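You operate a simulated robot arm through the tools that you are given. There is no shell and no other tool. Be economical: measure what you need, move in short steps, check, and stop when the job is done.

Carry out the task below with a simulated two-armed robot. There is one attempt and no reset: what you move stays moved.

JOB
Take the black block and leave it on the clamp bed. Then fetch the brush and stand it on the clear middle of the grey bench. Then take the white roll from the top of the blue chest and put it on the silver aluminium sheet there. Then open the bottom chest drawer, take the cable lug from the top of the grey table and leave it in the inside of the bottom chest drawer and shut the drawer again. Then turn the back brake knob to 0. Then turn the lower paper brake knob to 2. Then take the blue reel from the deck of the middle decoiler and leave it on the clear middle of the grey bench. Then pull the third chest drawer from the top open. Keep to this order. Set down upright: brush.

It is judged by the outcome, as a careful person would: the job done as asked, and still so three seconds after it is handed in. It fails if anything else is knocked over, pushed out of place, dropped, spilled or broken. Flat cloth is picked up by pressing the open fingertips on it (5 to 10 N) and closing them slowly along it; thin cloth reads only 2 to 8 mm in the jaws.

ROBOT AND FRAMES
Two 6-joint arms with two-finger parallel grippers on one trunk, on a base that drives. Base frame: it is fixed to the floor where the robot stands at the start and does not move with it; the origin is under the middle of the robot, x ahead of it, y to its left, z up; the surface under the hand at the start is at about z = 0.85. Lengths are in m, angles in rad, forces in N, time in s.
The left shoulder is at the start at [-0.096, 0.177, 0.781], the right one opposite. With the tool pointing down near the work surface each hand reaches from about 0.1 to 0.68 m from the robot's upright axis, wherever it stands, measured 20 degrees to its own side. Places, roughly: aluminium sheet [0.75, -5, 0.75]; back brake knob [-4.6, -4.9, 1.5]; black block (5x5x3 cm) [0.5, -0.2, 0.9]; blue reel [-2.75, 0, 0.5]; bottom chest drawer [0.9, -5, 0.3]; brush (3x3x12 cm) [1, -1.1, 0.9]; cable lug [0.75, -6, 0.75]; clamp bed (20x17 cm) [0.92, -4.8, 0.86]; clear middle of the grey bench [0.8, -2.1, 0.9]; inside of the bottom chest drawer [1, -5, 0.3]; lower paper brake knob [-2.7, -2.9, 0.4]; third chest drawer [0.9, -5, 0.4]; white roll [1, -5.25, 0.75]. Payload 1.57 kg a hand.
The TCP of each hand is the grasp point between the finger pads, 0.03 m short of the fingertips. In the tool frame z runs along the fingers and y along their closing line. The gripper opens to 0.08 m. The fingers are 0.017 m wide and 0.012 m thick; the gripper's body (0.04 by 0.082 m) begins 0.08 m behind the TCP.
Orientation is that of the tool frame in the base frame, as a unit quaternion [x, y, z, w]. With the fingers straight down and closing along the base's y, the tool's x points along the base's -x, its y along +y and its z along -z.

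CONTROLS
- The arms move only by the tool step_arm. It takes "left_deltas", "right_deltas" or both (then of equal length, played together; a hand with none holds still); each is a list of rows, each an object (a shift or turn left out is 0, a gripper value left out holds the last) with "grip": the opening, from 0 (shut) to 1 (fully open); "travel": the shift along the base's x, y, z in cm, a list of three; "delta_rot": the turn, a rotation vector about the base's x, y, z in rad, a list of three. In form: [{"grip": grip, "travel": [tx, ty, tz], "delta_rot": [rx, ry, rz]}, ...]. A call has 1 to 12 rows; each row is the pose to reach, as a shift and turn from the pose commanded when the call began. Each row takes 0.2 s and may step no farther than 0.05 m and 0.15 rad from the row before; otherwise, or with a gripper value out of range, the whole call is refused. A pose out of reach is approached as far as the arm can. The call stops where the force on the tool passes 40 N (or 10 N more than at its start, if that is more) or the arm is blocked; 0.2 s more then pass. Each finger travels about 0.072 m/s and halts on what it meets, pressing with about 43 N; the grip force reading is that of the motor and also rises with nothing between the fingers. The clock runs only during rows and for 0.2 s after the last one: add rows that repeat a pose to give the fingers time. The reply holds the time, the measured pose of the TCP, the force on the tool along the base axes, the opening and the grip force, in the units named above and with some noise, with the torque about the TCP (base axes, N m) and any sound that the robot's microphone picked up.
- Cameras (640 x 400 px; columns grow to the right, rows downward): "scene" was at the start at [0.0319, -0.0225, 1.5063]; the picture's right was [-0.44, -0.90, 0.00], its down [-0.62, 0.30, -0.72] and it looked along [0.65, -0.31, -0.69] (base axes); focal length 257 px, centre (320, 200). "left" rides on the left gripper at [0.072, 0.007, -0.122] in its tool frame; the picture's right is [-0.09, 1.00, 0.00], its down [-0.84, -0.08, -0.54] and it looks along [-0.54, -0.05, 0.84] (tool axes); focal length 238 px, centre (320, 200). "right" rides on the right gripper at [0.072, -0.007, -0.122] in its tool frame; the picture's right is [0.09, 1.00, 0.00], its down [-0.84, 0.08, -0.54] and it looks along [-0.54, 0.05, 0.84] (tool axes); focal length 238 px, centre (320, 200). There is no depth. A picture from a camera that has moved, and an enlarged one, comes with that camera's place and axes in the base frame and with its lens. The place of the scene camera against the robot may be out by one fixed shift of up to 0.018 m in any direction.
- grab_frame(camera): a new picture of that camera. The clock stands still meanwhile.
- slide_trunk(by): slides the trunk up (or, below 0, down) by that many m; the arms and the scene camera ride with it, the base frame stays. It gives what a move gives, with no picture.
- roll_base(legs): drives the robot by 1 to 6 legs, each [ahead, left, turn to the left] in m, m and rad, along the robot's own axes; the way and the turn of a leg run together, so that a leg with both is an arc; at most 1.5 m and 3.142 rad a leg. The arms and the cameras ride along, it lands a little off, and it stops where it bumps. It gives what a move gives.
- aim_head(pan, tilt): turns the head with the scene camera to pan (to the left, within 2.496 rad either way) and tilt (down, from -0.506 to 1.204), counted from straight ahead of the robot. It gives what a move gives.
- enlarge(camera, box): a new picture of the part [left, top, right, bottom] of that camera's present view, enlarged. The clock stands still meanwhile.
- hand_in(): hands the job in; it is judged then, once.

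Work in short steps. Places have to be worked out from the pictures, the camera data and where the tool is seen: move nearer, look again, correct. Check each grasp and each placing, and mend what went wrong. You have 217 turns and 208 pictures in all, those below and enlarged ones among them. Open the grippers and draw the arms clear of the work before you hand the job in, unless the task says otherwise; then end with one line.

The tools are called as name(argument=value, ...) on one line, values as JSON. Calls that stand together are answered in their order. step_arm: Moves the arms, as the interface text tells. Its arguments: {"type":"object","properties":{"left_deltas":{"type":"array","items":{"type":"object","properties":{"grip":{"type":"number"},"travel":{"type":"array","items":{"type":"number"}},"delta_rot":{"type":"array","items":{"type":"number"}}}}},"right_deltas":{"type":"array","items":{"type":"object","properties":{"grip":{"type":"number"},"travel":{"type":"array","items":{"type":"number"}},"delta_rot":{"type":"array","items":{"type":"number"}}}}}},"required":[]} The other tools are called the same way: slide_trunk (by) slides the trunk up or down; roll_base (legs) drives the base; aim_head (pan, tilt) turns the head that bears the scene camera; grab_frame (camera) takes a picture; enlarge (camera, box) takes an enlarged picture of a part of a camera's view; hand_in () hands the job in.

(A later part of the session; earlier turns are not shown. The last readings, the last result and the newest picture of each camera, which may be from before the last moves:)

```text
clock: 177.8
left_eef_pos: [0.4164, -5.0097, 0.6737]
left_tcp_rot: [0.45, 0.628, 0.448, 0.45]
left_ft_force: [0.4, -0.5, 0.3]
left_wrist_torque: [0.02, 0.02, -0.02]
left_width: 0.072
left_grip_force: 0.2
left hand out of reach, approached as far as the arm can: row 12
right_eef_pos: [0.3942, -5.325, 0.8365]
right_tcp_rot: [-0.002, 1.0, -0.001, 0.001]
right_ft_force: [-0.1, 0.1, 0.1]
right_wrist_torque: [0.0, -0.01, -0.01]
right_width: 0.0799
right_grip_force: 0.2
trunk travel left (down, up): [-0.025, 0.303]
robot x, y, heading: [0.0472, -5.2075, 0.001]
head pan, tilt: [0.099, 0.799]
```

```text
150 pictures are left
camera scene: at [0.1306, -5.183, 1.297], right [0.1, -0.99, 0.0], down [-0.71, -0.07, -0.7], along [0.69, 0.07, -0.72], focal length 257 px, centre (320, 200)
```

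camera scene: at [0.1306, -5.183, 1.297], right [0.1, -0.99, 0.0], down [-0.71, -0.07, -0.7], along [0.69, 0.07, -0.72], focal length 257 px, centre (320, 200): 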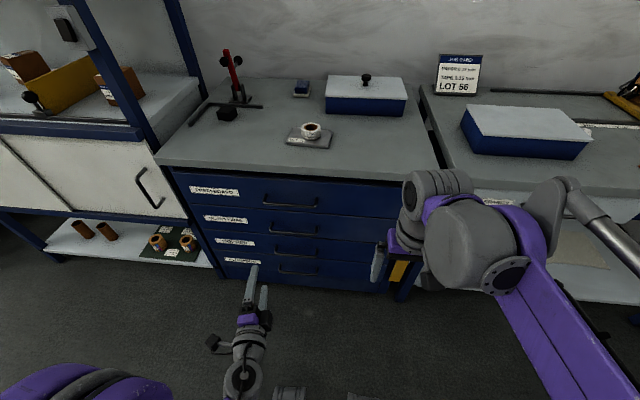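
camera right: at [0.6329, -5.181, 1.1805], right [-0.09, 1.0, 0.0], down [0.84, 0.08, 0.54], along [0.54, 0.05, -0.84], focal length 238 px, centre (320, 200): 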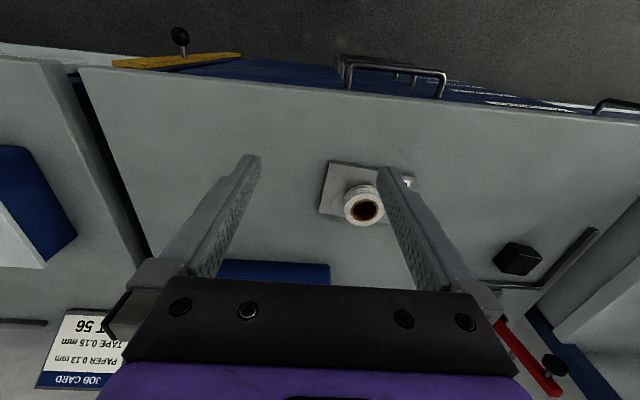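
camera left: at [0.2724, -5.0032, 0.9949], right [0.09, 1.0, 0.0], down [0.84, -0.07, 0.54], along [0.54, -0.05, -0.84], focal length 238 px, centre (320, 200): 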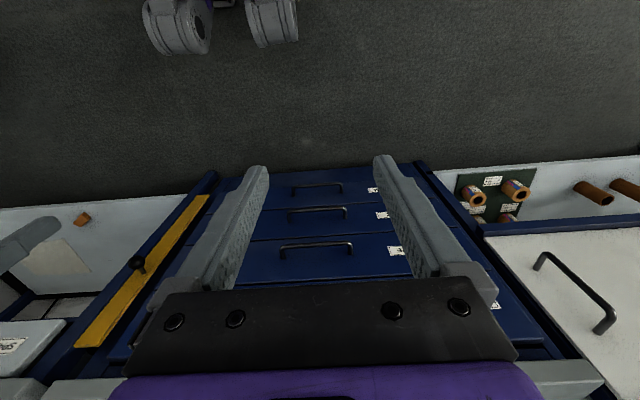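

Nearly there. Move a bit forward and finish the turn.

step_arm(left_deltas=[{"travel": [3, 0, -2], "delta_rot": [0.06, -0.06, -0.06]}, {"travel": [6, 0, -4], "delta_rot": [0.12, -0.12, -0.12]}, {"travel": [8, 0, -7], "delta_rot": [0.179, -0.179, -0.179]}, {"travel": [8, 0, -11], "delta_rot": [0.179, -0.179, -0.179]}, {"travel": [8, 0, -15], "delta_rot": [0.179, -0.179, -0.179]}, {"travel": [8, 0, -19], "delta_rot": [0.179, -0.179, -0.179]}, {"travel": [8, 0, -19], "delta_rot": [0.179, -0.179, -0.179]}])

grab_frame(camera="left")

enlarge(camera="scene", box=[190, 160, 420, 320])

```text
clock: 179.4
left_eef_pos: [0.5813, -5.0534, 0.5912]
left_tcp_rot: [0.498, 0.502, 0.501, 0.499]
left_ft_force: [0.8, 0.0, -0.1]
left_wrist_torque: [0.02, 0.02, 0.02]
left_width: 0.072
left_grip_force: 0.0
left hand out of reach, approached as far as the arm can: row 1, 2, 3, 4, 5, 6, 7
right_eef_pos: [0.3947, -5.3248, 0.8372]
right_tcp_rot: [-0.001, 1.0, 0.0, 0.001]
right_ft_force: [0.3, -0.1, -0.3]
right_wrist_torque: [0.02, -0.05, 0.01]
right_width: 0.0801
right_grip_force: 0.1
trunk travel left (down, up): [-0.025, 0.303]
robot x, y, heading: [0.0509, -5.2078, 0.005]
head pan, tilt: [0.099, 0.799]
```

```text
149 pictures are left
camera left: at [0.4588, -4.9813, 0.598], right [0.0, -0.09, 1.0], down [-0.54, -0.84, -0.08], along [0.84, -0.53, -0.05], focal length 238 px, centre (320, 200)
```

left: 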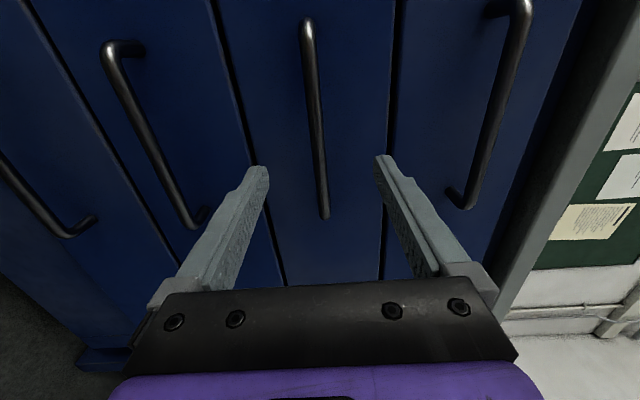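

```text
2.50 times, centred on (305, 240) of scene
camera zoom: at [0.1311, -5.1831, 1.297], right [0.1, -0.99, 0.0], down [-0.71, -0.07, -0.7], along [0.69, 0.07, -0.72], focal length 643 px, centre (358, 100)
```

zoom: 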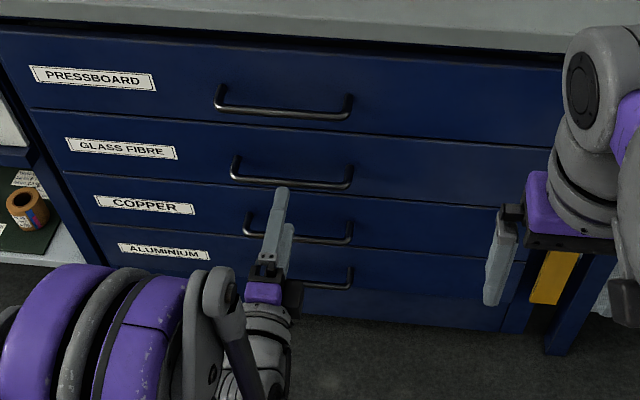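

Bars: x≈0.655, third z≈0.45, bottom z≈0.305, y −5.12…−4.97. Lower the hand to the bottom bar's height, keeping 5+ cm clear.

step_arm(left_deltas=[{"travel": [-2, 0, -2]}, {"travel": [-2, 0, -6]}, {"travel": [-2, 0.5, -10]}, {"travel": [-2, 1, -14]}, {"travel": [-2, 1, -18]}, {"travel": [-2, 1, -22]}, {"travel": [-2, 1, -26]}, {"travel": [-2, 1, -28]}])

grab_frame(camera="left")

```text
clock: 180.4
left_eef_pos: [0.6273, -5.0563, 0.4902]
left_tcp_rot: [0.492, 0.499, 0.508, 0.502]
left_ft_force: [-1.6, -1.4, 27.7]
left_wrist_torque: [-0.02, -0.69, -0.03]
left_width: 0.0479
left_grip_force: 0.0
left hand out of reach, approached as far as the arm can: row 1, 2, 3, 4, 5
right_eef_pos: [0.393, -5.3249, 0.8379]
right_tcp_rot: [-0.002, 1.0, 0.001, 0.002]
right_ft_force: [0.5, -0.1, 0.2]
right_wrist_torque: [-0.02, 0.0, 0.0]
right_width: 0.08
right_grip_force: 0.0
trunk travel left (down, up): [-0.025, 0.303]
robot x, y, heading: [0.0475, -5.2037, 0.005]
head pan, tilt: [0.099, 0.799]
stopped in row 5 (left hand): the force on the tool passed its limit at 62 N (the readings are from after the stop); the commanded pose is now the measured one
```

```text
147 pictures are left
camera left: at [0.5041, -4.9856, 0.4949], right [-0.02, -0.09, 1.0], down [-0.53, -0.84, -0.09], along [0.85, -0.53, -0.03], focal length 238 px, centre (320, 200)
```

left: 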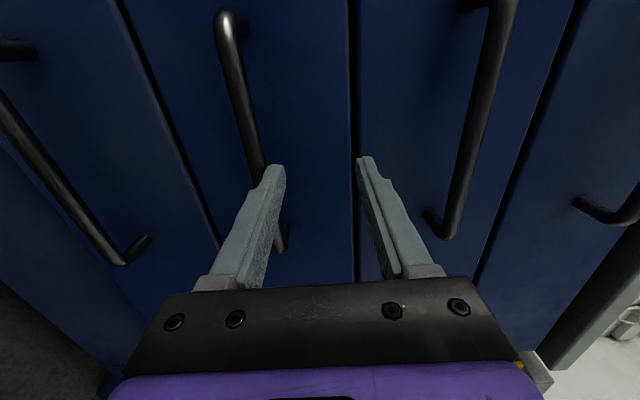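

The arm strayed forward (too close to the body) and a finger touched the third bar from above. I back the robot away to give the arm room.

step_arm(left_deltas=[{"travel": [0, 0, 1.5], "grip": 0.9}, {"travel": [0, 0, 1.5], "grip": 0.9}])

roll_base(legs=[[-0.2, 0, 0]])

grab_frame(camera="scene")

grab_frame(camera="left")

```text
clock: 181.0
left_eef_pos: [0.6294, -5.0562, 0.5012]
left_tcp_rot: [0.495, 0.5, 0.505, 0.5]
left_ft_force: [-3.1, -1.2, 2.8]
left_wrist_torque: [-0.05, 0.06, -0.02]
left_width: 0.0689
left_grip_force: 0.0
right_eef_pos: [0.395, -5.325, 0.8371]
right_tcp_rot: [-0.002, 1.0, 0.0, 0.001]
right_ft_force: [-0.9, -0.4, -0.8]
right_wrist_torque: [0.01, -0.03, -0.01]
right_width: 0.0801
right_grip_force: 0.1
trunk travel left (down, up): [-0.025, 0.303]
robot x, y, heading: [0.0484, -5.2068, 0.007]
head pan, tilt: [0.099, 0.799]
```

```text
clock: 182.6
left_eef_pos: [0.4318, -5.0572, 0.5012]
left_tcp_rot: [0.493, 0.5, 0.505, 0.501]
left_ft_force: [1.7, 1.3, 3.4]
left_wrist_torque: [0.01, -0.17, 0.02]
left_width: 0.0694
left_grip_force: 0.1
right_eef_pos: [0.1971, -5.3252, 0.8381]
right_tcp_rot: [-0.002, 1.0, 0.0, 0.001]
right_ft_force: [-0.5, 0.0, 0.1]
right_wrist_torque: [0.02, -0.02, 0.0]
right_width: 0.0801
right_grip_force: 0.1
trunk travel left (down, up): [-0.025, 0.303]
robot x, y, heading: [-0.149, -5.2008, 0.002]
head pan, tilt: [0.099, 0.799]
```

```text
146 pictures are left
camera scene: at [-0.067, -5.1838, 1.297], right [0.1, -0.99, 0.0], down [-0.71, -0.07, -0.7], along [0.69, 0.07, -0.72], focal length 257 px, centre (320, 200)
```

scene: 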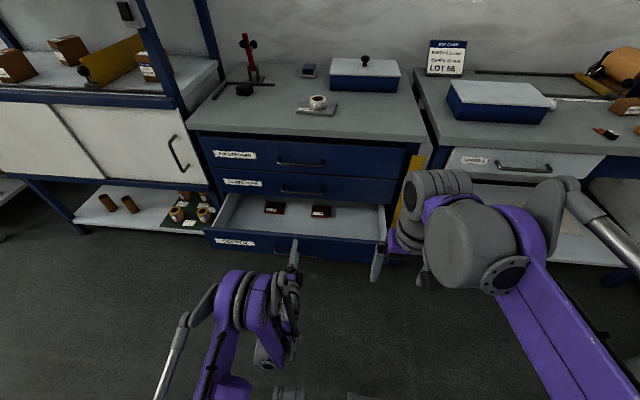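

```text
145 pictures are left
camera left: at [0.3081, -4.9854, 0.5072], right [-0.01, -0.09, 1.0], down [-0.53, -0.84, -0.08], along [0.85, -0.53, -0.04], focal length 238 px, centre (320, 200)
```

left: 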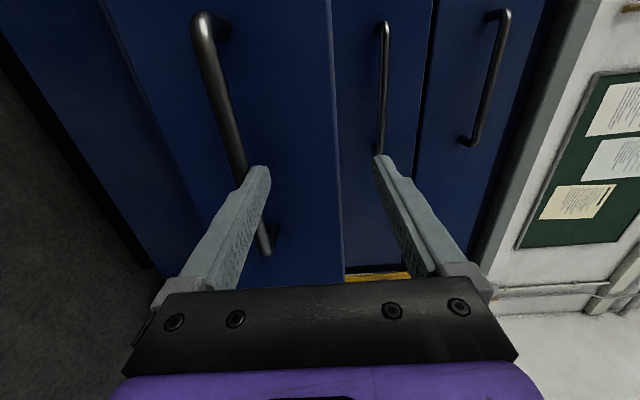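

The finger caught the third bar and pulled that drawer open. I'll free the finger upward, back off, then push that drawer shut with closed fingertips.

step_arm(left_deltas=[{"travel": [0, 0, 1]}, {"travel": [0, 0, 2.5]}, {"travel": [0, 0, 2.5]}])

roll_base(legs=[[-0.09, 0, 0]])

step_arm(left_deltas=[{"travel": [0, 0, 0], "grip": 0.4}, {"travel": [0, 0, 0], "grip": 0}, {"travel": [0, 0, -1], "grip": 0}, {"travel": [0, 0, -3], "grip": 0}, {"travel": [0, 0, -4], "grip": 0}])

grab_frame(camera="left")

grab_frame(camera="scene")

```text
clock: 183.4
left_eef_pos: [0.4312, -5.0561, 0.5269]
left_tcp_rot: [0.495, 0.5, 0.506, 0.499]
left_ft_force: [0.5, 0.4, 0.0]
left_wrist_torque: [0.01, 0.0, 0.0]
left_width: 0.0721
left_grip_force: 0.0
right_eef_pos: [0.1975, -5.325, 0.8367]
right_tcp_rot: [-0.002, 1.0, 0.001, 0.001]
right_ft_force: [0.7, 0.3, -0.7]
right_wrist_torque: [-0.01, 0.02, -0.01]
right_width: 0.08
right_grip_force: 0.1
trunk travel left (down, up): [-0.025, 0.303]
robot x, y, heading: [-0.1502, -5.2056, 0.003]
head pan, tilt: [0.099, 0.799]
```

```text
clock: 184.5
left_eef_pos: [0.3408, -5.0588, 0.5263]
left_tcp_rot: [0.493, 0.5, 0.505, 0.502]
left_ft_force: [0.8, -0.5, 0.0]
left_wrist_torque: [0.02, 0.01, 0.01]
left_width: 0.072
left_grip_force: 0.0
right_eef_pos: [0.1071, -5.3264, 0.8372]
right_tcp_rot: [-0.001, 1.0, 0.0, 0.001]
right_ft_force: [-0.8, 0.4, 0.0]
right_wrist_torque: [0.02, -0.01, 0.0]
right_width: 0.08
right_grip_force: 0.0
trunk travel left (down, up): [-0.025, 0.303]
robot x, y, heading: [-0.2359, -5.2044, 0.0]
head pan, tilt: [0.099, 0.799]
```

```text
clock: 185.7
left_eef_pos: [0.3447, -5.0575, 0.4859]
left_tcp_rot: [0.493, 0.5, 0.507, 0.5]
left_ft_force: [0.6, 0.2, 0.3]
left_wrist_torque: [-0.04, -0.04, -0.02]
left_width: 0.0
left_grip_force: 20.7
right_eef_pos: [0.1077, -5.3261, 0.8374]
right_tcp_rot: [-0.001, 1.0, 0.0, 0.002]
right_ft_force: [0.5, -0.1, 0.6]
right_wrist_torque: [-0.02, 0.02, 0.01]
right_width: 0.0799
right_grip_force: 0.1
trunk travel left (down, up): [-0.025, 0.303]
robot x, y, heading: [-0.2442, -5.2035, 0.009]
head pan, tilt: [0.099, 0.799]
```

```text
144 pictures are left
camera left: at [0.2205, -4.9862, 0.4918], right [-0.01, -0.09, 1.0], down [-0.53, -0.84, -0.08], along [0.85, -0.53, -0.04], focal length 238 px, centre (320, 200)
```

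left: 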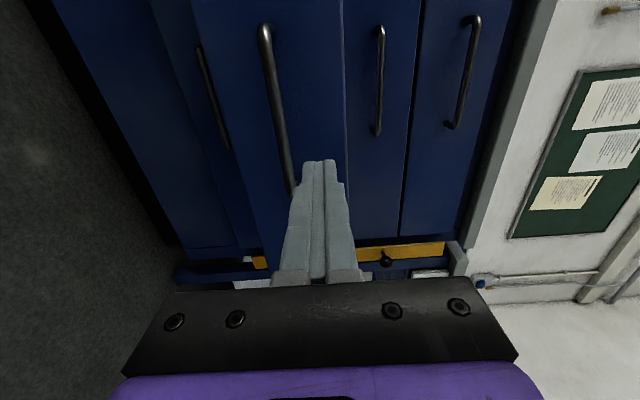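

```text
143 pictures are left
camera scene: at [-0.1561, -5.1842, 1.297], right [0.1, -0.99, 0.0], down [-0.71, -0.07, -0.7], along [0.69, 0.07, -0.72], focal length 257 px, centre (320, 200)
```

scene: 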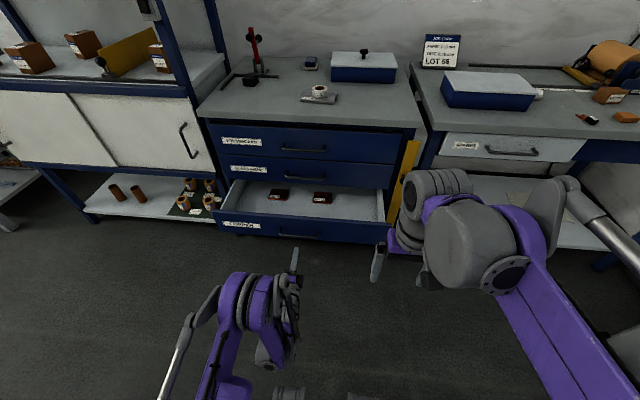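

Fingertips face the third front above its bar (z 0.486). Push by driving forward 0.29, then check.

roll_base(legs=[[0.27, 0, 0]])

grab_frame(camera="left")

grab_frame(camera="scene")

```text
clock: 187.6
left_eef_pos: [0.6135, -5.0555, 0.4871]
left_tcp_rot: [0.495, 0.501, 0.505, 0.499]
left_ft_force: [0.9, -0.2, 1.1]
left_wrist_torque: [0.01, 0.03, 0.01]
left_width: 0.0
left_grip_force: 21.4
right_eef_pos: [0.3773, -5.3251, 0.8376]
right_tcp_rot: [-0.002, 1.0, 0.0, 0.001]
right_ft_force: [-0.7, -1.0, -0.3]
right_wrist_torque: [0.0, 0.01, -0.02]
right_width: 0.0801
right_grip_force: 0.1
trunk travel left (down, up): [-0.025, 0.303]
robot x, y, heading: [0.0336, -5.2053, 0.004]
head pan, tilt: [0.099, 0.799]
```

```text
142 pictures are left
camera left: at [0.4905, -4.9849, 0.4919], right [-0.01, -0.09, 1.0], down [-0.53, -0.84, -0.08], along [0.85, -0.53, -0.04], focal length 238 px, centre (320, 200)
```

left: 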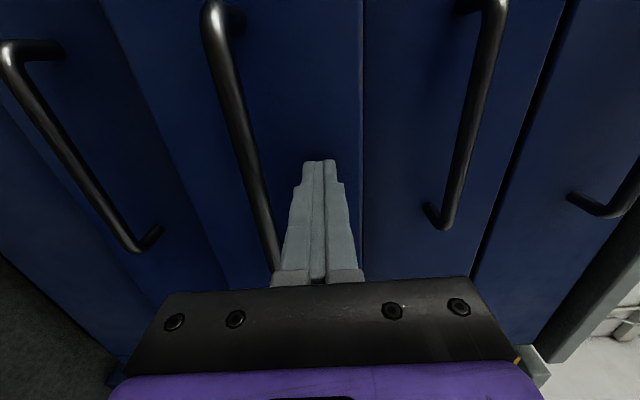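

```text
141 pictures are left
camera scene: at [0.1144, -5.1833, 1.297], right [0.1, -0.99, 0.0], down [-0.71, -0.07, -0.7], along [0.69, 0.07, -0.72], focal length 257 px, centre (320, 200)
```

scene: 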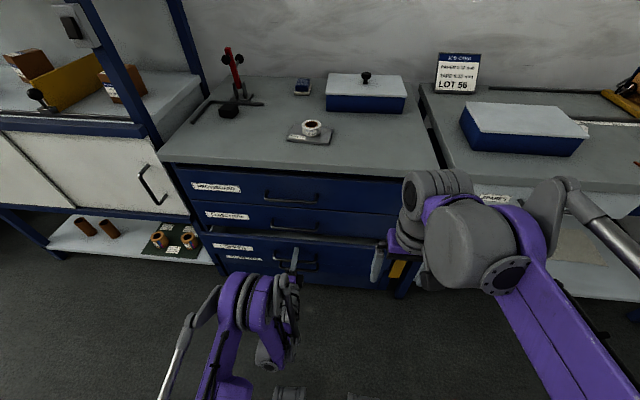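

Still open a few cm. Push further with arm steps (force-guarded).

step_arm(left_deltas=[{"travel": [1, 0, 0]}, {"travel": [2, 0, 0]}, {"travel": [3, 0, 0]}, {"travel": [4, 0, 0]}, {"travel": [5, 0, 0]}, {"travel": [6, 0, 0]}])

grab_frame(camera="left")

enlarge(camera="scene", box=[150, 140, 430, 300])

```text
clock: 188.8
left_eef_pos: [0.6586, -5.0558, 0.4884]
left_tcp_rot: [0.494, 0.501, 0.506, 0.499]
left_ft_force: [-7.6, -0.4, 3.8]
left_wrist_torque: [-0.01, -0.07, -0.03]
left_width: 0.0001
left_grip_force: 21.1
right_eef_pos: [0.3763, -5.3248, 0.8377]
right_tcp_rot: [-0.002, 1.0, 0.0, 0.001]
right_ft_force: [0.7, 0.3, 0.4]
right_wrist_torque: [0.03, 0.01, -0.02]
right_width: 0.0802
right_grip_force: 0.0
trunk travel left (down, up): [-0.025, 0.303]
robot x, y, heading: [0.0337, -5.2047, 0.004]
head pan, tilt: [0.099, 0.799]
stopped in row 6 (left hand): the force on the tool passed its limit at 60 N (the readings are from after the stop); the commanded pose is now the measured one
```

```text
140 pictures are left
camera left: at [0.5355, -4.9859, 0.4924], right [-0.01, -0.09, 1.0], down [-0.53, -0.85, -0.08], along [0.85, -0.53, -0.04], focal length 238 px, centre (320, 200)
```

left: 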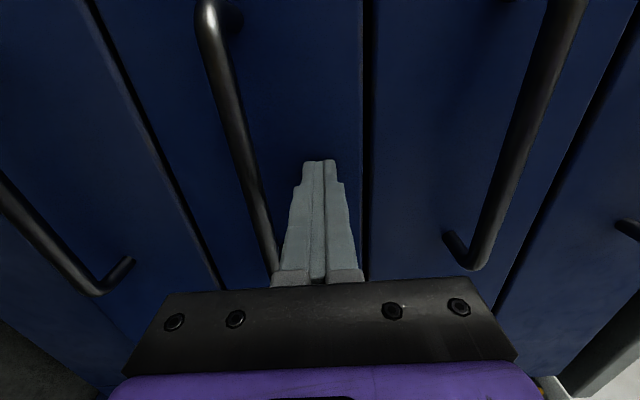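

```text
2.29 times, centred on (290, 220) of scene
camera zoom: at [0.1135, -5.1834, 1.297], right [0.1, -0.99, 0.0], down [-0.71, -0.07, -0.7], along [0.69, 0.07, -0.72], focal length 588 px, centre (389, 154)
```

zoom: 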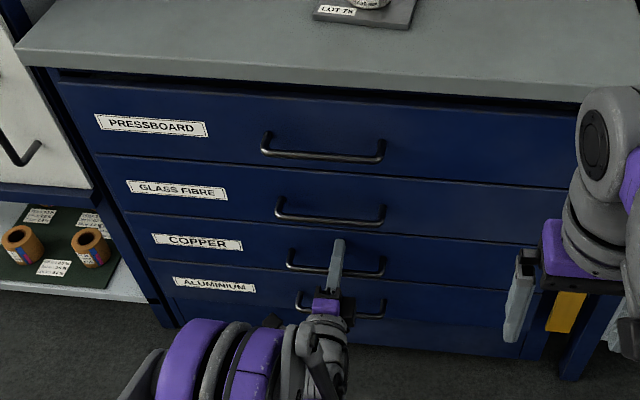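

Third drawer shut again (face at x≈0.688). Back off 0.1, then lower the hand to the bottom bar with the fingers opening.

roll_base(legs=[[-0.12, 0, 0]])

step_arm(left_deltas=[{"travel": [0, 0, -3], "delta_rot": [0, 0, 0]}, {"travel": [0, 0.3, -6]}, {"travel": [0, 0.6, -9]}, {"travel": [0, 0.9, -12]}, {"travel": [0, 1, -15]}, {"travel": [0, 1, -17.5]}, {"travel": [0, 1, -17.5], "grip": 0.7}, {"travel": [0, 1, -17.5], "grip": 0.7}])

grab_frame(camera="left")

enlarge(camera="scene", box=[150, 140, 430, 300])

```text
clock: 190.0
left_eef_pos: [0.5401, -5.0567, 0.4865]
left_tcp_rot: [0.494, 0.501, 0.506, 0.499]
left_ft_force: [-0.1, -0.1, -0.2]
left_wrist_torque: [0.01, 0.06, -0.01]
left_width: 0.0
left_grip_force: 21.0
right_eef_pos: [0.2564, -5.326, 0.8364]
right_tcp_rot: [-0.001, 1.0, 0.0, 0.002]
right_ft_force: [0.2, -1.1, 0.4]
right_wrist_torque: [0.0, -0.06, -0.05]
right_width: 0.0799
right_grip_force: 0.0
trunk travel left (down, up): [-0.025, 0.303]
robot x, y, heading: [-0.0891, -5.2041, 0.001]
head pan, tilt: [0.099, 0.799]
```

```text
clock: 191.8
left_eef_pos: [0.5364, -5.0544, 0.3539]
left_tcp_rot: [0.494, 0.503, 0.506, 0.497]
left_ft_force: [-1.0, -0.4, 0.1]
left_wrist_torque: [-0.02, 0.02, -0.01]
left_width: 0.0561
left_grip_force: 0.1
left hand out of reach, approached as far as the arm can: row 5, 6, 7, 8
right_eef_pos: [0.2564, -5.3273, 0.8364]
right_tcp_rot: [-0.001, 1.0, 0.0, 0.001]
right_ft_force: [-0.9, 0.1, 1.1]
right_wrist_torque: [0.0, -0.01, 0.01]
right_width: 0.0799
right_grip_force: 0.0
trunk travel left (down, up): [-0.025, 0.303]
robot x, y, heading: [-0.0923, -5.207, 0.001]
head pan, tilt: [0.099, 0.799]
```

```text
138 pictures are left
camera left: at [0.4123, -4.9841, 0.3596], right [0.0, -0.09, 1.0], down [-0.52, -0.85, -0.08], along [0.85, -0.52, -0.04], focal length 238 px, centre (320, 200)
```

left: 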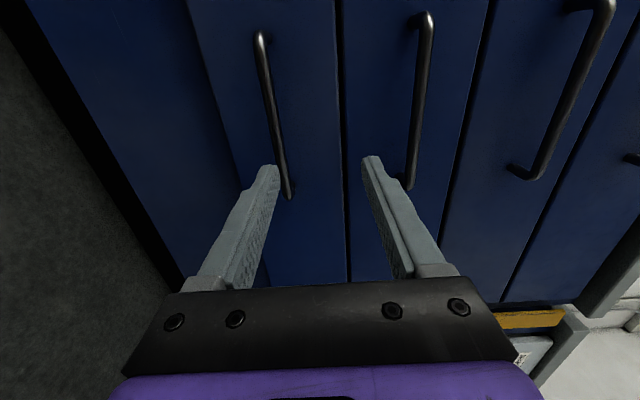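

```text
2.29 times, centred on (290, 220) of scene
camera zoom: at [-0.0067, -5.1838, 1.297], right [0.1, -0.99, 0.0], down [-0.71, -0.07, -0.7], along [0.69, 0.07, -0.72], focal length 588 px, centre (389, 154)
```

zoom: 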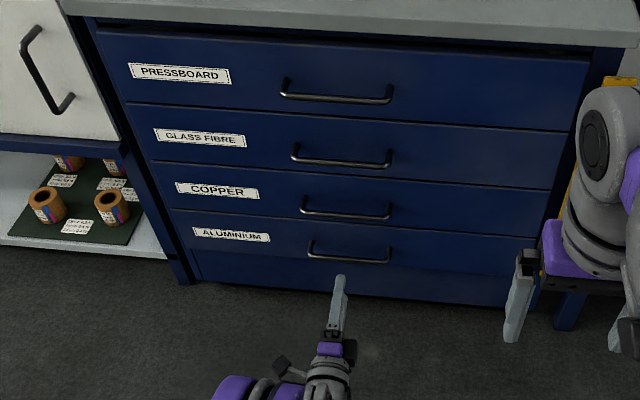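

The bottom bar is at z≈0.312, and the arm stops at 0.354. I lower the trunk the rest and pitch the tool down 0.3 rad to reach.

slide_trunk(by=-0.024)

step_arm(left_deltas=[{"travel": [0, 0, 0], "delta_rot": [0, 0.1, 0]}, {"travel": [0, 0, -0.5], "delta_rot": [0, 0.2, 0]}, {"travel": [0, 0, -1], "delta_rot": [0, 0.3, 0]}, {"travel": [0, 0, -1.8], "delta_rot": [0, 0.3, 0]}, {"travel": [0, 0, -1.8], "delta_rot": [0, 0.3, 0]}])

grab_frame(camera="left")

```text
clock: 192.5
left_eef_pos: [0.5381, -5.0546, 0.3362]
left_tcp_rot: [0.493, 0.503, 0.506, 0.497]
left_ft_force: [0.1, 0.5, 0.1]
left_wrist_torque: [-0.03, 0.01, 0.01]
left_width: 0.0559
left_grip_force: 0.1
right_eef_pos: [0.2564, -5.3271, 0.8135]
right_tcp_rot: [-0.001, 1.0, 0.0, 0.002]
right_ft_force: [-0.7, 0.6, -0.6]
right_wrist_torque: [-0.02, 0.0, 0.02]
right_width: 0.0801
right_grip_force: 0.0
trunk travel left (down, up): [-0.001, 0.327]
robot x, y, heading: [-0.0903, -5.2074, -0.001]
head pan, tilt: [0.099, 0.799]
```

```text
clock: 193.7
left_eef_pos: [0.5378, -5.0525, 0.321]
left_tcp_rot: [0.559, 0.571, 0.432, 0.418]
left_ft_force: [-0.2, 0.2, -0.1]
left_wrist_torque: [0.02, 0.02, -0.02]
left_width: 0.0561
left_grip_force: 0.0
left hand out of reach, approached as far as the arm can: row 3, 4
right_eef_pos: [0.2565, -5.3258, 0.8137]
right_tcp_rot: [-0.001, 1.0, -0.001, 0.001]
right_ft_force: [0.3, 0.3, -0.2]
right_wrist_torque: [-0.03, -0.01, -0.01]
right_width: 0.08
right_grip_force: 0.1
trunk travel left (down, up): [-0.001, 0.327]
robot x, y, heading: [-0.0887, -5.2097, 0.004]
head pan, tilt: [0.099, 0.799]
```

```text
136 pictures are left
camera left: at [0.4212, -4.9842, 0.3611], right [0.28, -0.09, 0.96], down [-0.52, -0.85, 0.07], along [0.81, -0.52, -0.28], focal length 238 px, centre (320, 200)
```

left: 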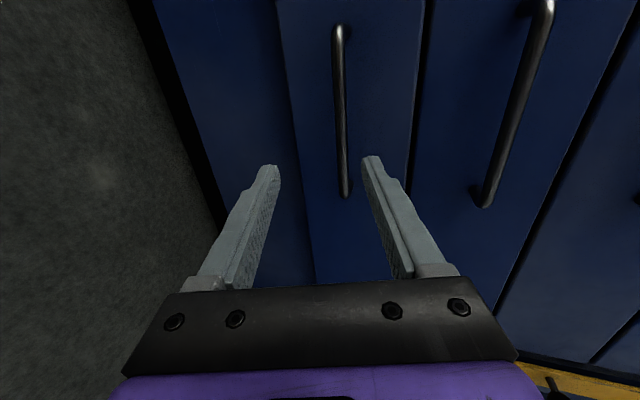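

Bar at [0.65, −5.04, 0.312], in line. Drive ahead 0.095 and close on it.

roll_base(legs=[[0.095, 0, 0]])

grab_frame(camera="left")

```text
clock: 194.9
left_eef_pos: [0.6322, -5.0526, 0.3202]
left_tcp_rot: [0.559, 0.57, 0.433, 0.419]
left_ft_force: [0.6, -0.1, -0.6]
left_wrist_torque: [-0.01, -0.04, -0.01]
left_width: 0.0561
left_grip_force: 0.2
right_eef_pos: [0.3515, -5.3249, 0.8131]
right_tcp_rot: [-0.002, 1.0, 0.0, 0.001]
right_ft_force: [-0.2, 0.1, -0.6]
right_wrist_torque: [-0.04, 0.03, 0.0]
right_width: 0.0801
right_grip_force: 0.1
trunk travel left (down, up): [-0.001, 0.327]
robot x, y, heading: [0.0033, -5.2047, 0.003]
head pan, tilt: [0.099, 0.799]
```

```text
135 pictures are left
camera left: at [0.5149, -4.9835, 0.3609], right [0.28, -0.09, 0.96], down [-0.52, -0.85, 0.07], along [0.81, -0.52, -0.28], focal length 238 px, centre (320, 200)
```

left: 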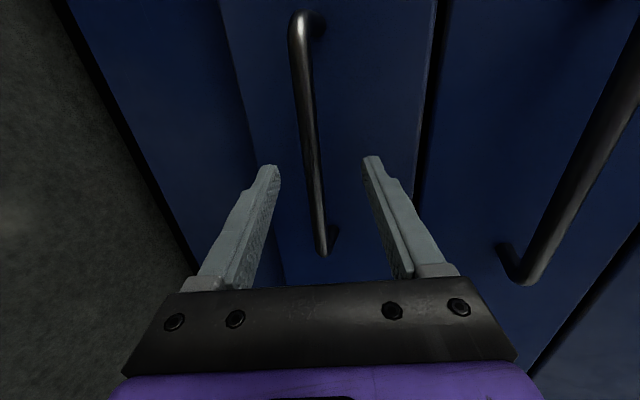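

The bar runs between the fingers. Close on it.

step_arm(left_deltas=[{"travel": [0.3, 0, 0], "grip": 0.4}, {"travel": [0.5, 0, 0], "grip": 0.1}, {"travel": [0.5, 0, 0], "grip": 0}, {"travel": [0.5, 0, 0], "grip": 0}])

grab_frame(camera="left")

```text
clock: 195.8
left_eef_pos: [0.6352, -5.0524, 0.3147]
left_tcp_rot: [0.559, 0.573, 0.431, 0.416]
left_ft_force: [-13.7, -4.7, -46.9]
left_wrist_torque: [0.02, 0.87, 0.0]
left_width: 0.0118
left_grip_force: 29.1
right_eef_pos: [0.3527, -5.3243, 0.8123]
right_tcp_rot: [-0.002, 1.0, 0.0, 0.0]
right_ft_force: [0.4, 0.6, 0.0]
right_wrist_torque: [0.03, 0.03, 0.0]
right_width: 0.0799
right_grip_force: 0.0
trunk travel left (down, up): [-0.001, 0.327]
robot x, y, heading: [0.003, -5.2057, 0.004]
head pan, tilt: [0.099, 0.799]
stopped in row 4 (left hand): the force on the tool passed its limit at 45 N (the readings are from after the stop); the commanded pose is now the measured one
```

```text
134 pictures are left
camera left: at [0.5186, -4.9837, 0.3565], right [0.28, -0.09, 0.96], down [-0.52, -0.85, 0.07], along [0.81, -0.51, -0.29], focal length 238 px, centre (320, 200)
```

left: 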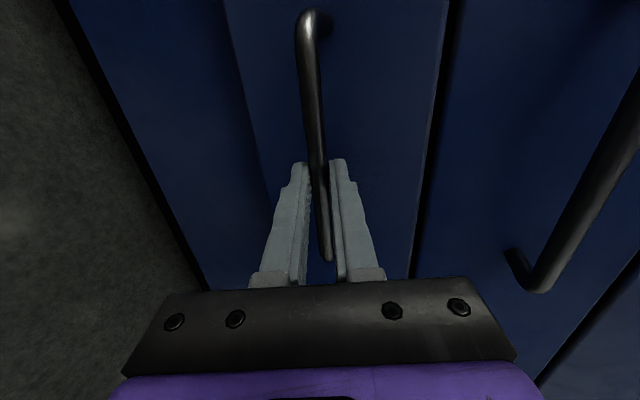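

Gripped. Relax the vertical force a bit, then pull by driving back 0.3 m.

step_arm(left_deltas=[{"travel": [0, 0, -0.3]}, {"travel": [0, 0, -0.4]}])

roll_base(legs=[[-0.3, 0, 0]])

grab_frame(camera="scene")

```text
clock: 196.3
left_eef_pos: [0.6353, -5.0533, 0.3145]
left_tcp_rot: [0.558, 0.572, 0.432, 0.417]
left_ft_force: [-22.8, 0.1, -16.8]
left_wrist_torque: [0.08, 0.46, 0.36]
left_width: 0.0118
left_grip_force: 29.2
right_eef_pos: [0.3503, -5.3241, 0.8124]
right_tcp_rot: [-0.001, 1.0, 0.0, 0.0]
right_ft_force: [-0.1, 0.4, 0.1]
right_wrist_torque: [0.0, -0.01, 0.02]
right_width: 0.0799
right_grip_force: 0.0
trunk travel left (down, up): [-0.001, 0.327]
robot x, y, heading: [0.0033, -5.2035, -0.002]
head pan, tilt: [0.099, 0.799]
```

```text
clock: 198.4
left_eef_pos: [0.3381, -5.0529, 0.3157]
left_tcp_rot: [0.558, 0.572, 0.433, 0.417]
left_ft_force: [2.0, 29.0, 0.8]
left_wrist_torque: [0.13, -0.03, 0.52]
left_width: 0.0118
left_grip_force: 28.8
right_eef_pos: [0.0519, -5.327, 0.8125]
right_tcp_rot: [0.0, 1.0, -0.001, 0.001]
right_ft_force: [0.3, -0.6, -0.4]
right_wrist_torque: [-0.02, -0.06, -0.02]
right_width: 0.0801
right_grip_force: 0.1
trunk travel left (down, up): [-0.001, 0.327]
robot x, y, heading: [-0.2966, -5.2072, -0.0]
head pan, tilt: [0.099, 0.799]
```

```text
133 pictures are left
camera scene: at [-0.2082, -5.183, 1.2786], right [0.1, -1.0, 0.0], down [-0.71, -0.07, -0.7], along [0.69, 0.07, -0.72], focal length 257 px, centre (320, 200)
```

scene: 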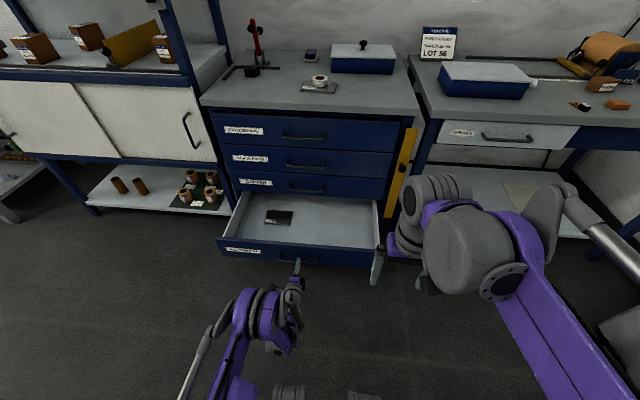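

Bottom drawer is open ~0.3 m. Open the gripper and back clear.

step_arm(left_deltas=[{"grip": 0.4}, {"grip": 0.75}, {"grip": 0.75}])

roll_base(legs=[[-0.12, 0, 0]])

grab_frame(camera="scene")

```text
clock: 199.2
left_eef_pos: [0.3389, -5.0525, 0.3148]
left_tcp_rot: [0.558, 0.571, 0.433, 0.417]
left_ft_force: [-0.3, 0.6, -0.4]
left_wrist_torque: [-0.01, 0.01, 0.02]
left_width: 0.0599
left_grip_force: 0.1
right_eef_pos: [0.0512, -5.327, 0.8139]
right_tcp_rot: [0.001, 1.0, 0.0, 0.001]
right_ft_force: [0.7, 0.2, -0.3]
right_wrist_torque: [-0.02, 0.0, 0.02]
right_width: 0.0801
right_grip_force: 0.1
trunk travel left (down, up): [-0.001, 0.327]
robot x, y, heading: [-0.2951, -5.2013, -0.001]
head pan, tilt: [0.099, 0.799]
```

```text
clock: 200.4
left_eef_pos: [0.2183, -5.0522, 0.3156]
left_tcp_rot: [0.558, 0.572, 0.434, 0.416]
left_ft_force: [0.7, -0.3, 0.2]
left_wrist_torque: [0.03, -0.02, -0.01]
left_width: 0.0599
left_grip_force: 0.1
right_eef_pos: [-0.0679, -5.327, 0.8123]
right_tcp_rot: [0.001, 1.0, 0.0, 0.001]
right_ft_force: [0.2, 0.1, 0.4]
right_wrist_torque: [0.01, -0.05, 0.0]
right_width: 0.0801
right_grip_force: 0.1
trunk travel left (down, up): [-0.001, 0.327]
robot x, y, heading: [-0.4148, -5.2063, -0.001]
head pan, tilt: [0.099, 0.799]
```

```text
132 pictures are left
camera scene: at [-0.3286, -5.1838, 1.2787], right [0.1, -1.0, 0.0], down [-0.71, -0.07, -0.7], along [0.69, 0.07, -0.72], focal length 257 px, centre (320, 200)
```

scene: 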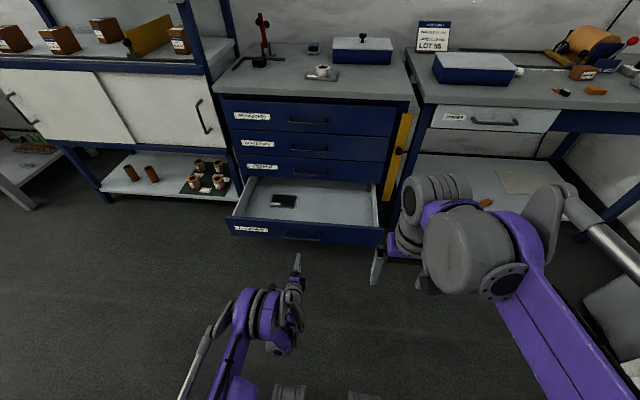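

Look at the grey table to the right for the cable lug.

aim_head(pan=-0.6, tilt=0.45)

grab_frame(camera="scene")

enlarge(camera="scene", box=[300, 100, 500, 230])

```text
clock: 201.5
left_eef_pos: [0.2185, -5.0529, 0.3153]
left_tcp_rot: [0.558, 0.572, 0.434, 0.416]
left_ft_force: [0.6, 0.2, 0.4]
left_wrist_torque: [-0.02, 0.0, -0.04]
left_width: 0.06
left_grip_force: 0.1
right_eef_pos: [-0.0685, -5.3274, 0.812]
right_tcp_rot: [0.001, 1.0, 0.0, 0.001]
right_ft_force: [-0.1, 0.5, 0.0]
right_wrist_torque: [0.0, 0.0, -0.01]
right_width: 0.08
right_grip_force: 0.1
trunk travel left (down, up): [-0.001, 0.327]
robot x, y, heading: [-0.4166, -5.2047, 0.002]
head pan, tilt: [-0.6, 0.45]
```

```text
131 pictures are left
camera scene: at [-0.3326, -5.2436, 1.309], right [-0.57, -0.82, 0.0], down [-0.36, 0.25, -0.9], along [0.74, -0.51, -0.44], focal length 257 px, centre (320, 200)
```

scene: 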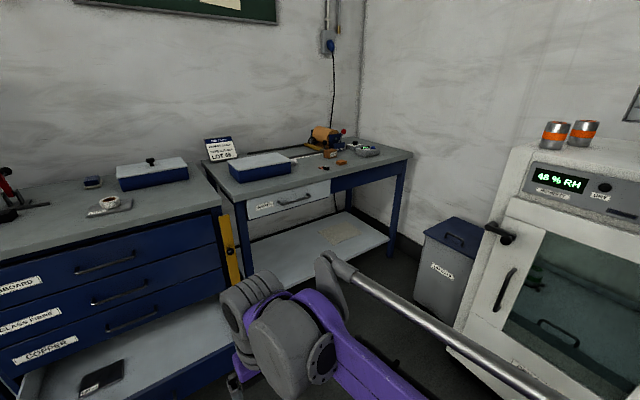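

```text
3.08 times, centred on (400, 165) of scene
camera zoom: at [-0.3326, -5.2436, 1.309], right [-0.57, -0.82, 0.0], down [-0.36, 0.25, -0.9], along [0.74, -0.51, -0.44], focal length 791 px, centre (74, 308)
```

zoom: 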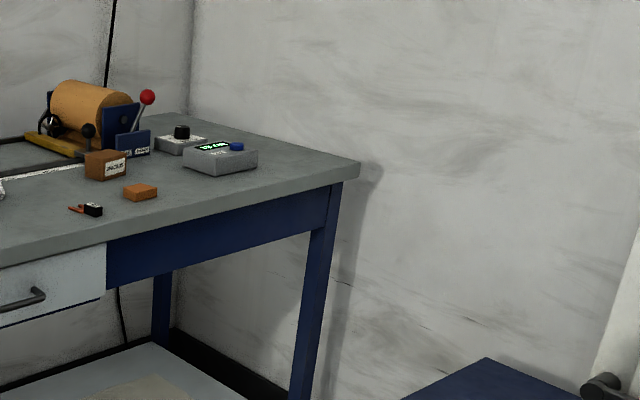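

The lug (copper strip with a black tag) lies near [0.73, -6.0]. Raise trunk and left hand, then drive over there.

slide_trunk(by=0.226)

step_arm(left_deltas=[{"travel": [0, 0, 4], "delta_rot": [0, -0.1, 0]}, {"travel": [0, 0, 8], "delta_rot": [0, -0.2, 0]}, {"travel": [0, 0, 12], "delta_rot": [0, -0.3, 0]}, {"travel": [0, 0, 16], "delta_rot": [0, -0.3, 0]}, {"travel": [0, 0, 20], "delta_rot": [0, -0.3, 0]}, {"travel": [0, 0, 24], "delta_rot": [0, -0.3, 0]}, {"travel": [-2, 0, 28], "delta_rot": [0, -0.3, 0]}, {"travel": [-4, 0, 32], "delta_rot": [0, -0.3, 0]}, {"travel": [-6, 0, 36], "delta_rot": [0, -0.3, 0]}, {"travel": [-8, 0, 40], "delta_rot": [0, -0.3, 0]}, {"travel": [-10, 0, 44], "delta_rot": [0, -0.3, 0]}, {"travel": [-12, 0, 48], "delta_rot": [0, -0.3, 0]}])

roll_base(legs=[[0, -0.64, 0], [0.48, 0, 0]])

aim_head(pan=-0.3, tilt=0.75)

grab_frame(camera="scene")

grab_frame(camera="right")

```text
clock: 203.9
left_eef_pos: [0.2175, -5.0523, 0.5408]
left_tcp_rot: [0.558, 0.572, 0.434, 0.417]
left_ft_force: [0.2, -1.2, -0.1]
left_wrist_torque: [0.0, -0.03, -0.02]
left_width: 0.0599
left_grip_force: 0.1
right_eef_pos: [-0.0694, -5.3276, 1.0391]
right_tcp_rot: [0.0, 1.0, 0.0, 0.0]
right_ft_force: [0.6, 0.6, -0.4]
right_wrist_torque: [-0.02, 0.02, -0.02]
right_width: 0.0801
right_grip_force: 0.1
trunk travel left (down, up): [-0.227, 0.101]
robot x, y, heading: [-0.4187, -5.2051, -0.006]
head pan, tilt: [-0.6, 0.45]
```

```text
clock: 206.5
left_eef_pos: [0.0988, -5.0485, 1.0255]
left_tcp_rot: [0.488, 0.503, 0.511, 0.498]
left_ft_force: [0.5, -0.9, -0.3]
left_wrist_torque: [0.0, -0.02, -0.01]
left_width: 0.06
left_grip_force: 0.0
right_eef_pos: [-0.0695, -5.3262, 1.0396]
right_tcp_rot: [0.0, 1.0, 0.0, 0.001]
right_ft_force: [0.5, -0.2, -0.1]
right_wrist_torque: [-0.02, -0.04, 0.01]
right_width: 0.08
right_grip_force: 0.0
trunk travel left (down, up): [-0.227, 0.101]
robot x, y, heading: [-0.4165, -5.2041, -0.001]
head pan, tilt: [-0.6, 0.45]
```

```text
clock: 214.9
left_eef_pos: [0.5731, -5.6839, 1.0236]
left_tcp_rot: [0.487, 0.504, 0.512, 0.497]
left_ft_force: [-0.3, -0.2, -0.4]
left_wrist_torque: [0.01, 0.02, -0.03]
left_width: 0.0599
left_grip_force: 0.0
right_eef_pos: [0.4043, -5.9614, 1.0394]
right_tcp_rot: [0.0, 1.0, 0.0, 0.001]
right_ft_force: [0.6, 0.1, 1.1]
right_wrist_torque: [0.02, 0.02, -0.01]
right_width: 0.08
right_grip_force: 0.1
trunk travel left (down, up): [-0.227, 0.101]
robot x, y, heading: [0.0593, -5.8393, -0.001]
head pan, tilt: [-0.6, 0.45]
```

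```text
clock: 215.7
left_eef_pos: [0.5724, -5.6837, 1.0241]
left_tcp_rot: [0.486, 0.504, 0.513, 0.497]
left_ft_force: [-0.3, 0.1, 0.0]
left_wrist_torque: [0.01, 0.0, -0.02]
left_width: 0.0598
left_grip_force: 0.1
right_eef_pos: [0.4031, -5.9611, 1.0395]
right_tcp_rot: [0.0, 1.0, 0.0, 0.001]
right_ft_force: [0.5, -0.9, 0.1]
right_wrist_torque: [0.02, -0.03, 0.0]
right_width: 0.08
right_grip_force: 0.0
trunk travel left (down, up): [-0.227, 0.101]
robot x, y, heading: [0.0546, -5.8408, 0.003]
head pan, tilt: [-0.3, 0.75]
```

```text
129 pictures are left
camera scene: at [0.0941, -5.8513, 1.5096], right [-0.3, -0.96, 0.0], down [-0.65, 0.2, -0.73], along [0.7, -0.22, -0.68], focal length 257 px, centre (320, 200)
```

scene: 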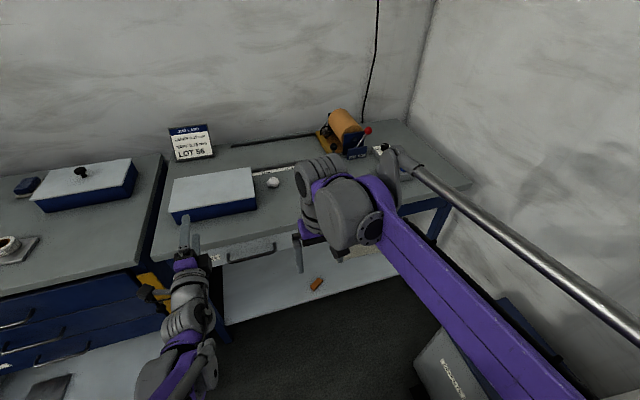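

```text
128 pictures are left
camera right: at [0.3329, -5.9682, 1.1622], right [-0.09, 1.0, 0.0], down [0.84, 0.08, 0.54], along [0.54, 0.05, -0.84], focal length 238 px, centre (320, 200)
```

right: 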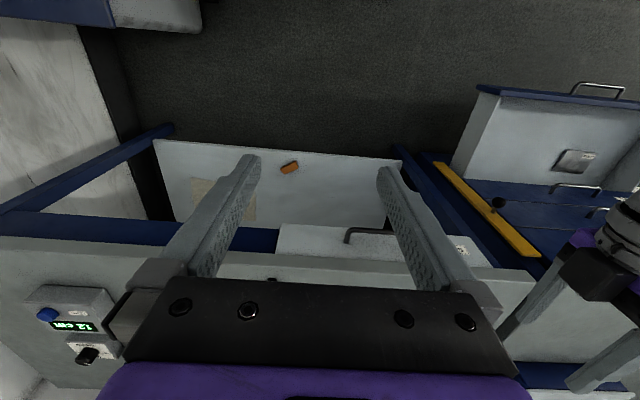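

Raise the left hand a bit, drive ahead 0.08, and move the right hand over the table for a view.

step_arm(left_deltas=[{"travel": [0, 0, 3]}, {"travel": [-2, 0, 6]}, {"travel": [-4, 0, 8]}, {"travel": [-4, 0, 8]}, {"travel": [-4, 0, 8]}, {"travel": [-4, 0, 8]}], right_deltas=[{"travel": [4, -0.5, 2]}, {"travel": [8, -1, 4]}, {"travel": [12, -1.5, 5]}, {"travel": [16, -2, 5]}, {"travel": [19, -2, 5]}, {"travel": [19, -2, 5]}])

roll_base(legs=[[0.09, 0, 0]])

grab_frame(camera="right")

```text
clock: 217.1
left_eef_pos: [0.5311, -5.6842, 1.1049]
left_tcp_rot: [0.487, 0.504, 0.513, 0.496]
left_ft_force: [-0.1, -0.2, 1.3]
left_wrist_torque: [-0.02, 0.01, 0.01]
left_width: 0.0604
left_grip_force: 0.0
right_eef_pos: [0.5932, -5.9815, 1.0864]
right_tcp_rot: [0.0, 1.0, 0.001, 0.001]
right_ft_force: [-0.7, 0.0, -0.8]
right_wrist_torque: [0.03, -0.01, 0.03]
right_width: 0.08
right_grip_force: 0.0
trunk travel left (down, up): [-0.227, 0.101]
robot x, y, heading: [0.0564, -5.842, 0.004]
head pan, tilt: [-0.3, 0.75]
```

```text
clock: 218.2
left_eef_pos: [0.6226, -5.6836, 1.1046]
left_tcp_rot: [0.487, 0.504, 0.511, 0.497]
left_ft_force: [-0.8, -0.3, 0.2]
left_wrist_torque: [0.01, 0.02, 0.01]
left_width: 0.06
left_grip_force: 0.1
right_eef_pos: [0.6851, -5.9823, 1.0871]
right_tcp_rot: [0.0, 1.0, -0.001, 0.001]
right_ft_force: [0.0, 0.1, -0.3]
right_wrist_torque: [-0.04, 0.05, -0.01]
right_width: 0.0799
right_grip_force: 0.0
trunk travel left (down, up): [-0.227, 0.101]
robot x, y, heading: [0.148, -5.8405, 0.003]
head pan, tilt: [-0.3, 0.75]
```

```text
127 pictures are left
camera right: at [0.6137, -5.9888, 1.21], right [-0.09, 1.0, 0.0], down [0.84, 0.08, 0.54], along [0.54, 0.05, -0.84], focal length 238 px, centre (320, 200)
```

right: 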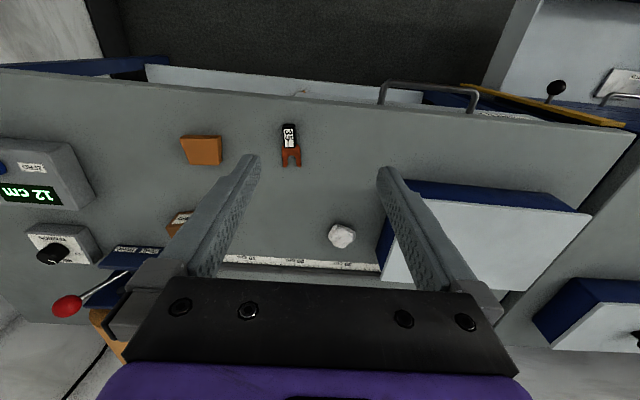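

The lug is at about [0.74, -6.023], long along x. Move above it closer.

step_arm(right_deltas=[{"travel": [1.5, -1.5, -4], "grip": 0.7}, {"travel": [3, -3, -8]}, {"travel": [4.5, -4, -12]}, {"travel": [4.5, -4, -15]}, {"travel": [4.5, -4, -15]}])

grab_frame(camera="right")

```text
clock: 219.4
left_eef_pos: [0.6232, -5.6848, 1.1055]
left_tcp_rot: [0.487, 0.503, 0.512, 0.497]
left_ft_force: [0.7, 0.4, -0.1]
left_wrist_torque: [-0.01, -0.03, -0.01]
left_width: 0.06
left_grip_force: 0.1
right_eef_pos: [0.7306, -6.0227, 0.9368]
right_tcp_rot: [0.0, 1.0, 0.0, 0.0]
right_ft_force: [1.1, -0.4, 0.4]
right_wrist_torque: [0.0, 0.01, 0.01]
right_width: 0.0558
right_grip_force: 0.0
trunk travel left (down, up): [-0.227, 0.101]
robot x, y, heading: [0.1499, -5.8414, 0.001]
head pan, tilt: [-0.3, 0.75]
```

```text
126 pictures are left
camera right: at [0.6594, -6.0293, 1.0604], right [-0.09, 1.0, 0.0], down [0.84, 0.08, 0.54], along [0.54, 0.05, -0.84], focal length 238 px, centre (320, 200)
```

right: 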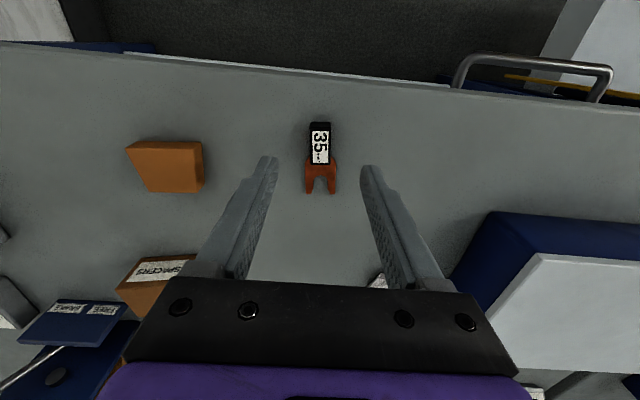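

Tag at [0.726, -6.023]. Go down to z≈0.887 and close.

step_arm(right_deltas=[{"travel": [-0.3, 0, -2]}, {"travel": [-0.3, 0, -4]}, {"travel": [-0.3, 0, -4.8]}, {"travel": [-0.3, 0, -4.8], "grip": 0.3}, {"travel": [-0.3, 0, -4.8], "grip": 0.1}, {"travel": [-0.3, 0, -4.8], "grip": 0}, {"travel": [-0.3, 0, -4.8], "grip": 0}, {"travel": [-0.3, 0, -3], "grip": 0}, {"travel": [-0.3, 0, 1], "grip": 0}, {"travel": [-0.3, 0, 5], "grip": 0}])

grab_frame(camera="right")

```text
clock: 221.7
left_eef_pos: [0.622, -5.6836, 1.1048]
left_tcp_rot: [0.486, 0.504, 0.512, 0.498]
left_ft_force: [0.2, 0.7, -0.4]
left_wrist_torque: [0.01, -0.02, -0.02]
left_width: 0.0596
left_grip_force: 0.0
right_eef_pos: [0.7277, -6.023, 0.9886]
right_tcp_rot: [0.0, 1.0, 0.0, 0.001]
right_ft_force: [-0.5, 0.3, -0.7]
right_wrist_torque: [0.0, 0.03, -0.02]
right_width: 0.0159
right_grip_force: 31.4
trunk travel left (down, up): [-0.227, 0.101]
robot x, y, heading: [0.1452, -5.8407, 0.006]
head pan, tilt: [-0.3, 0.75]
```

```text
125 pictures are left
camera right: at [0.6559, -6.0292, 1.1116], right [-0.09, 1.0, 0.0], down [0.84, 0.08, 0.54], along [0.54, 0.05, -0.84], focal length 238 px, centre (320, 200)
```

right: 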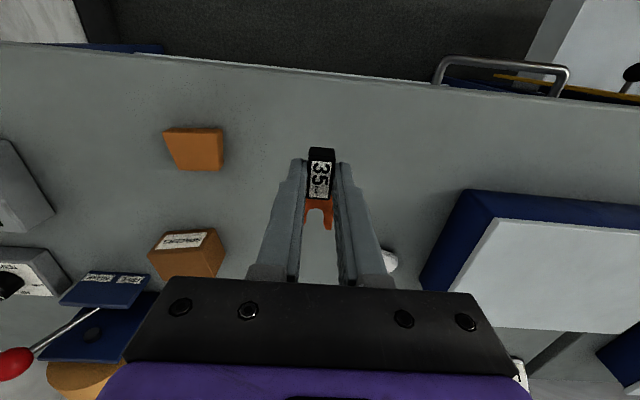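

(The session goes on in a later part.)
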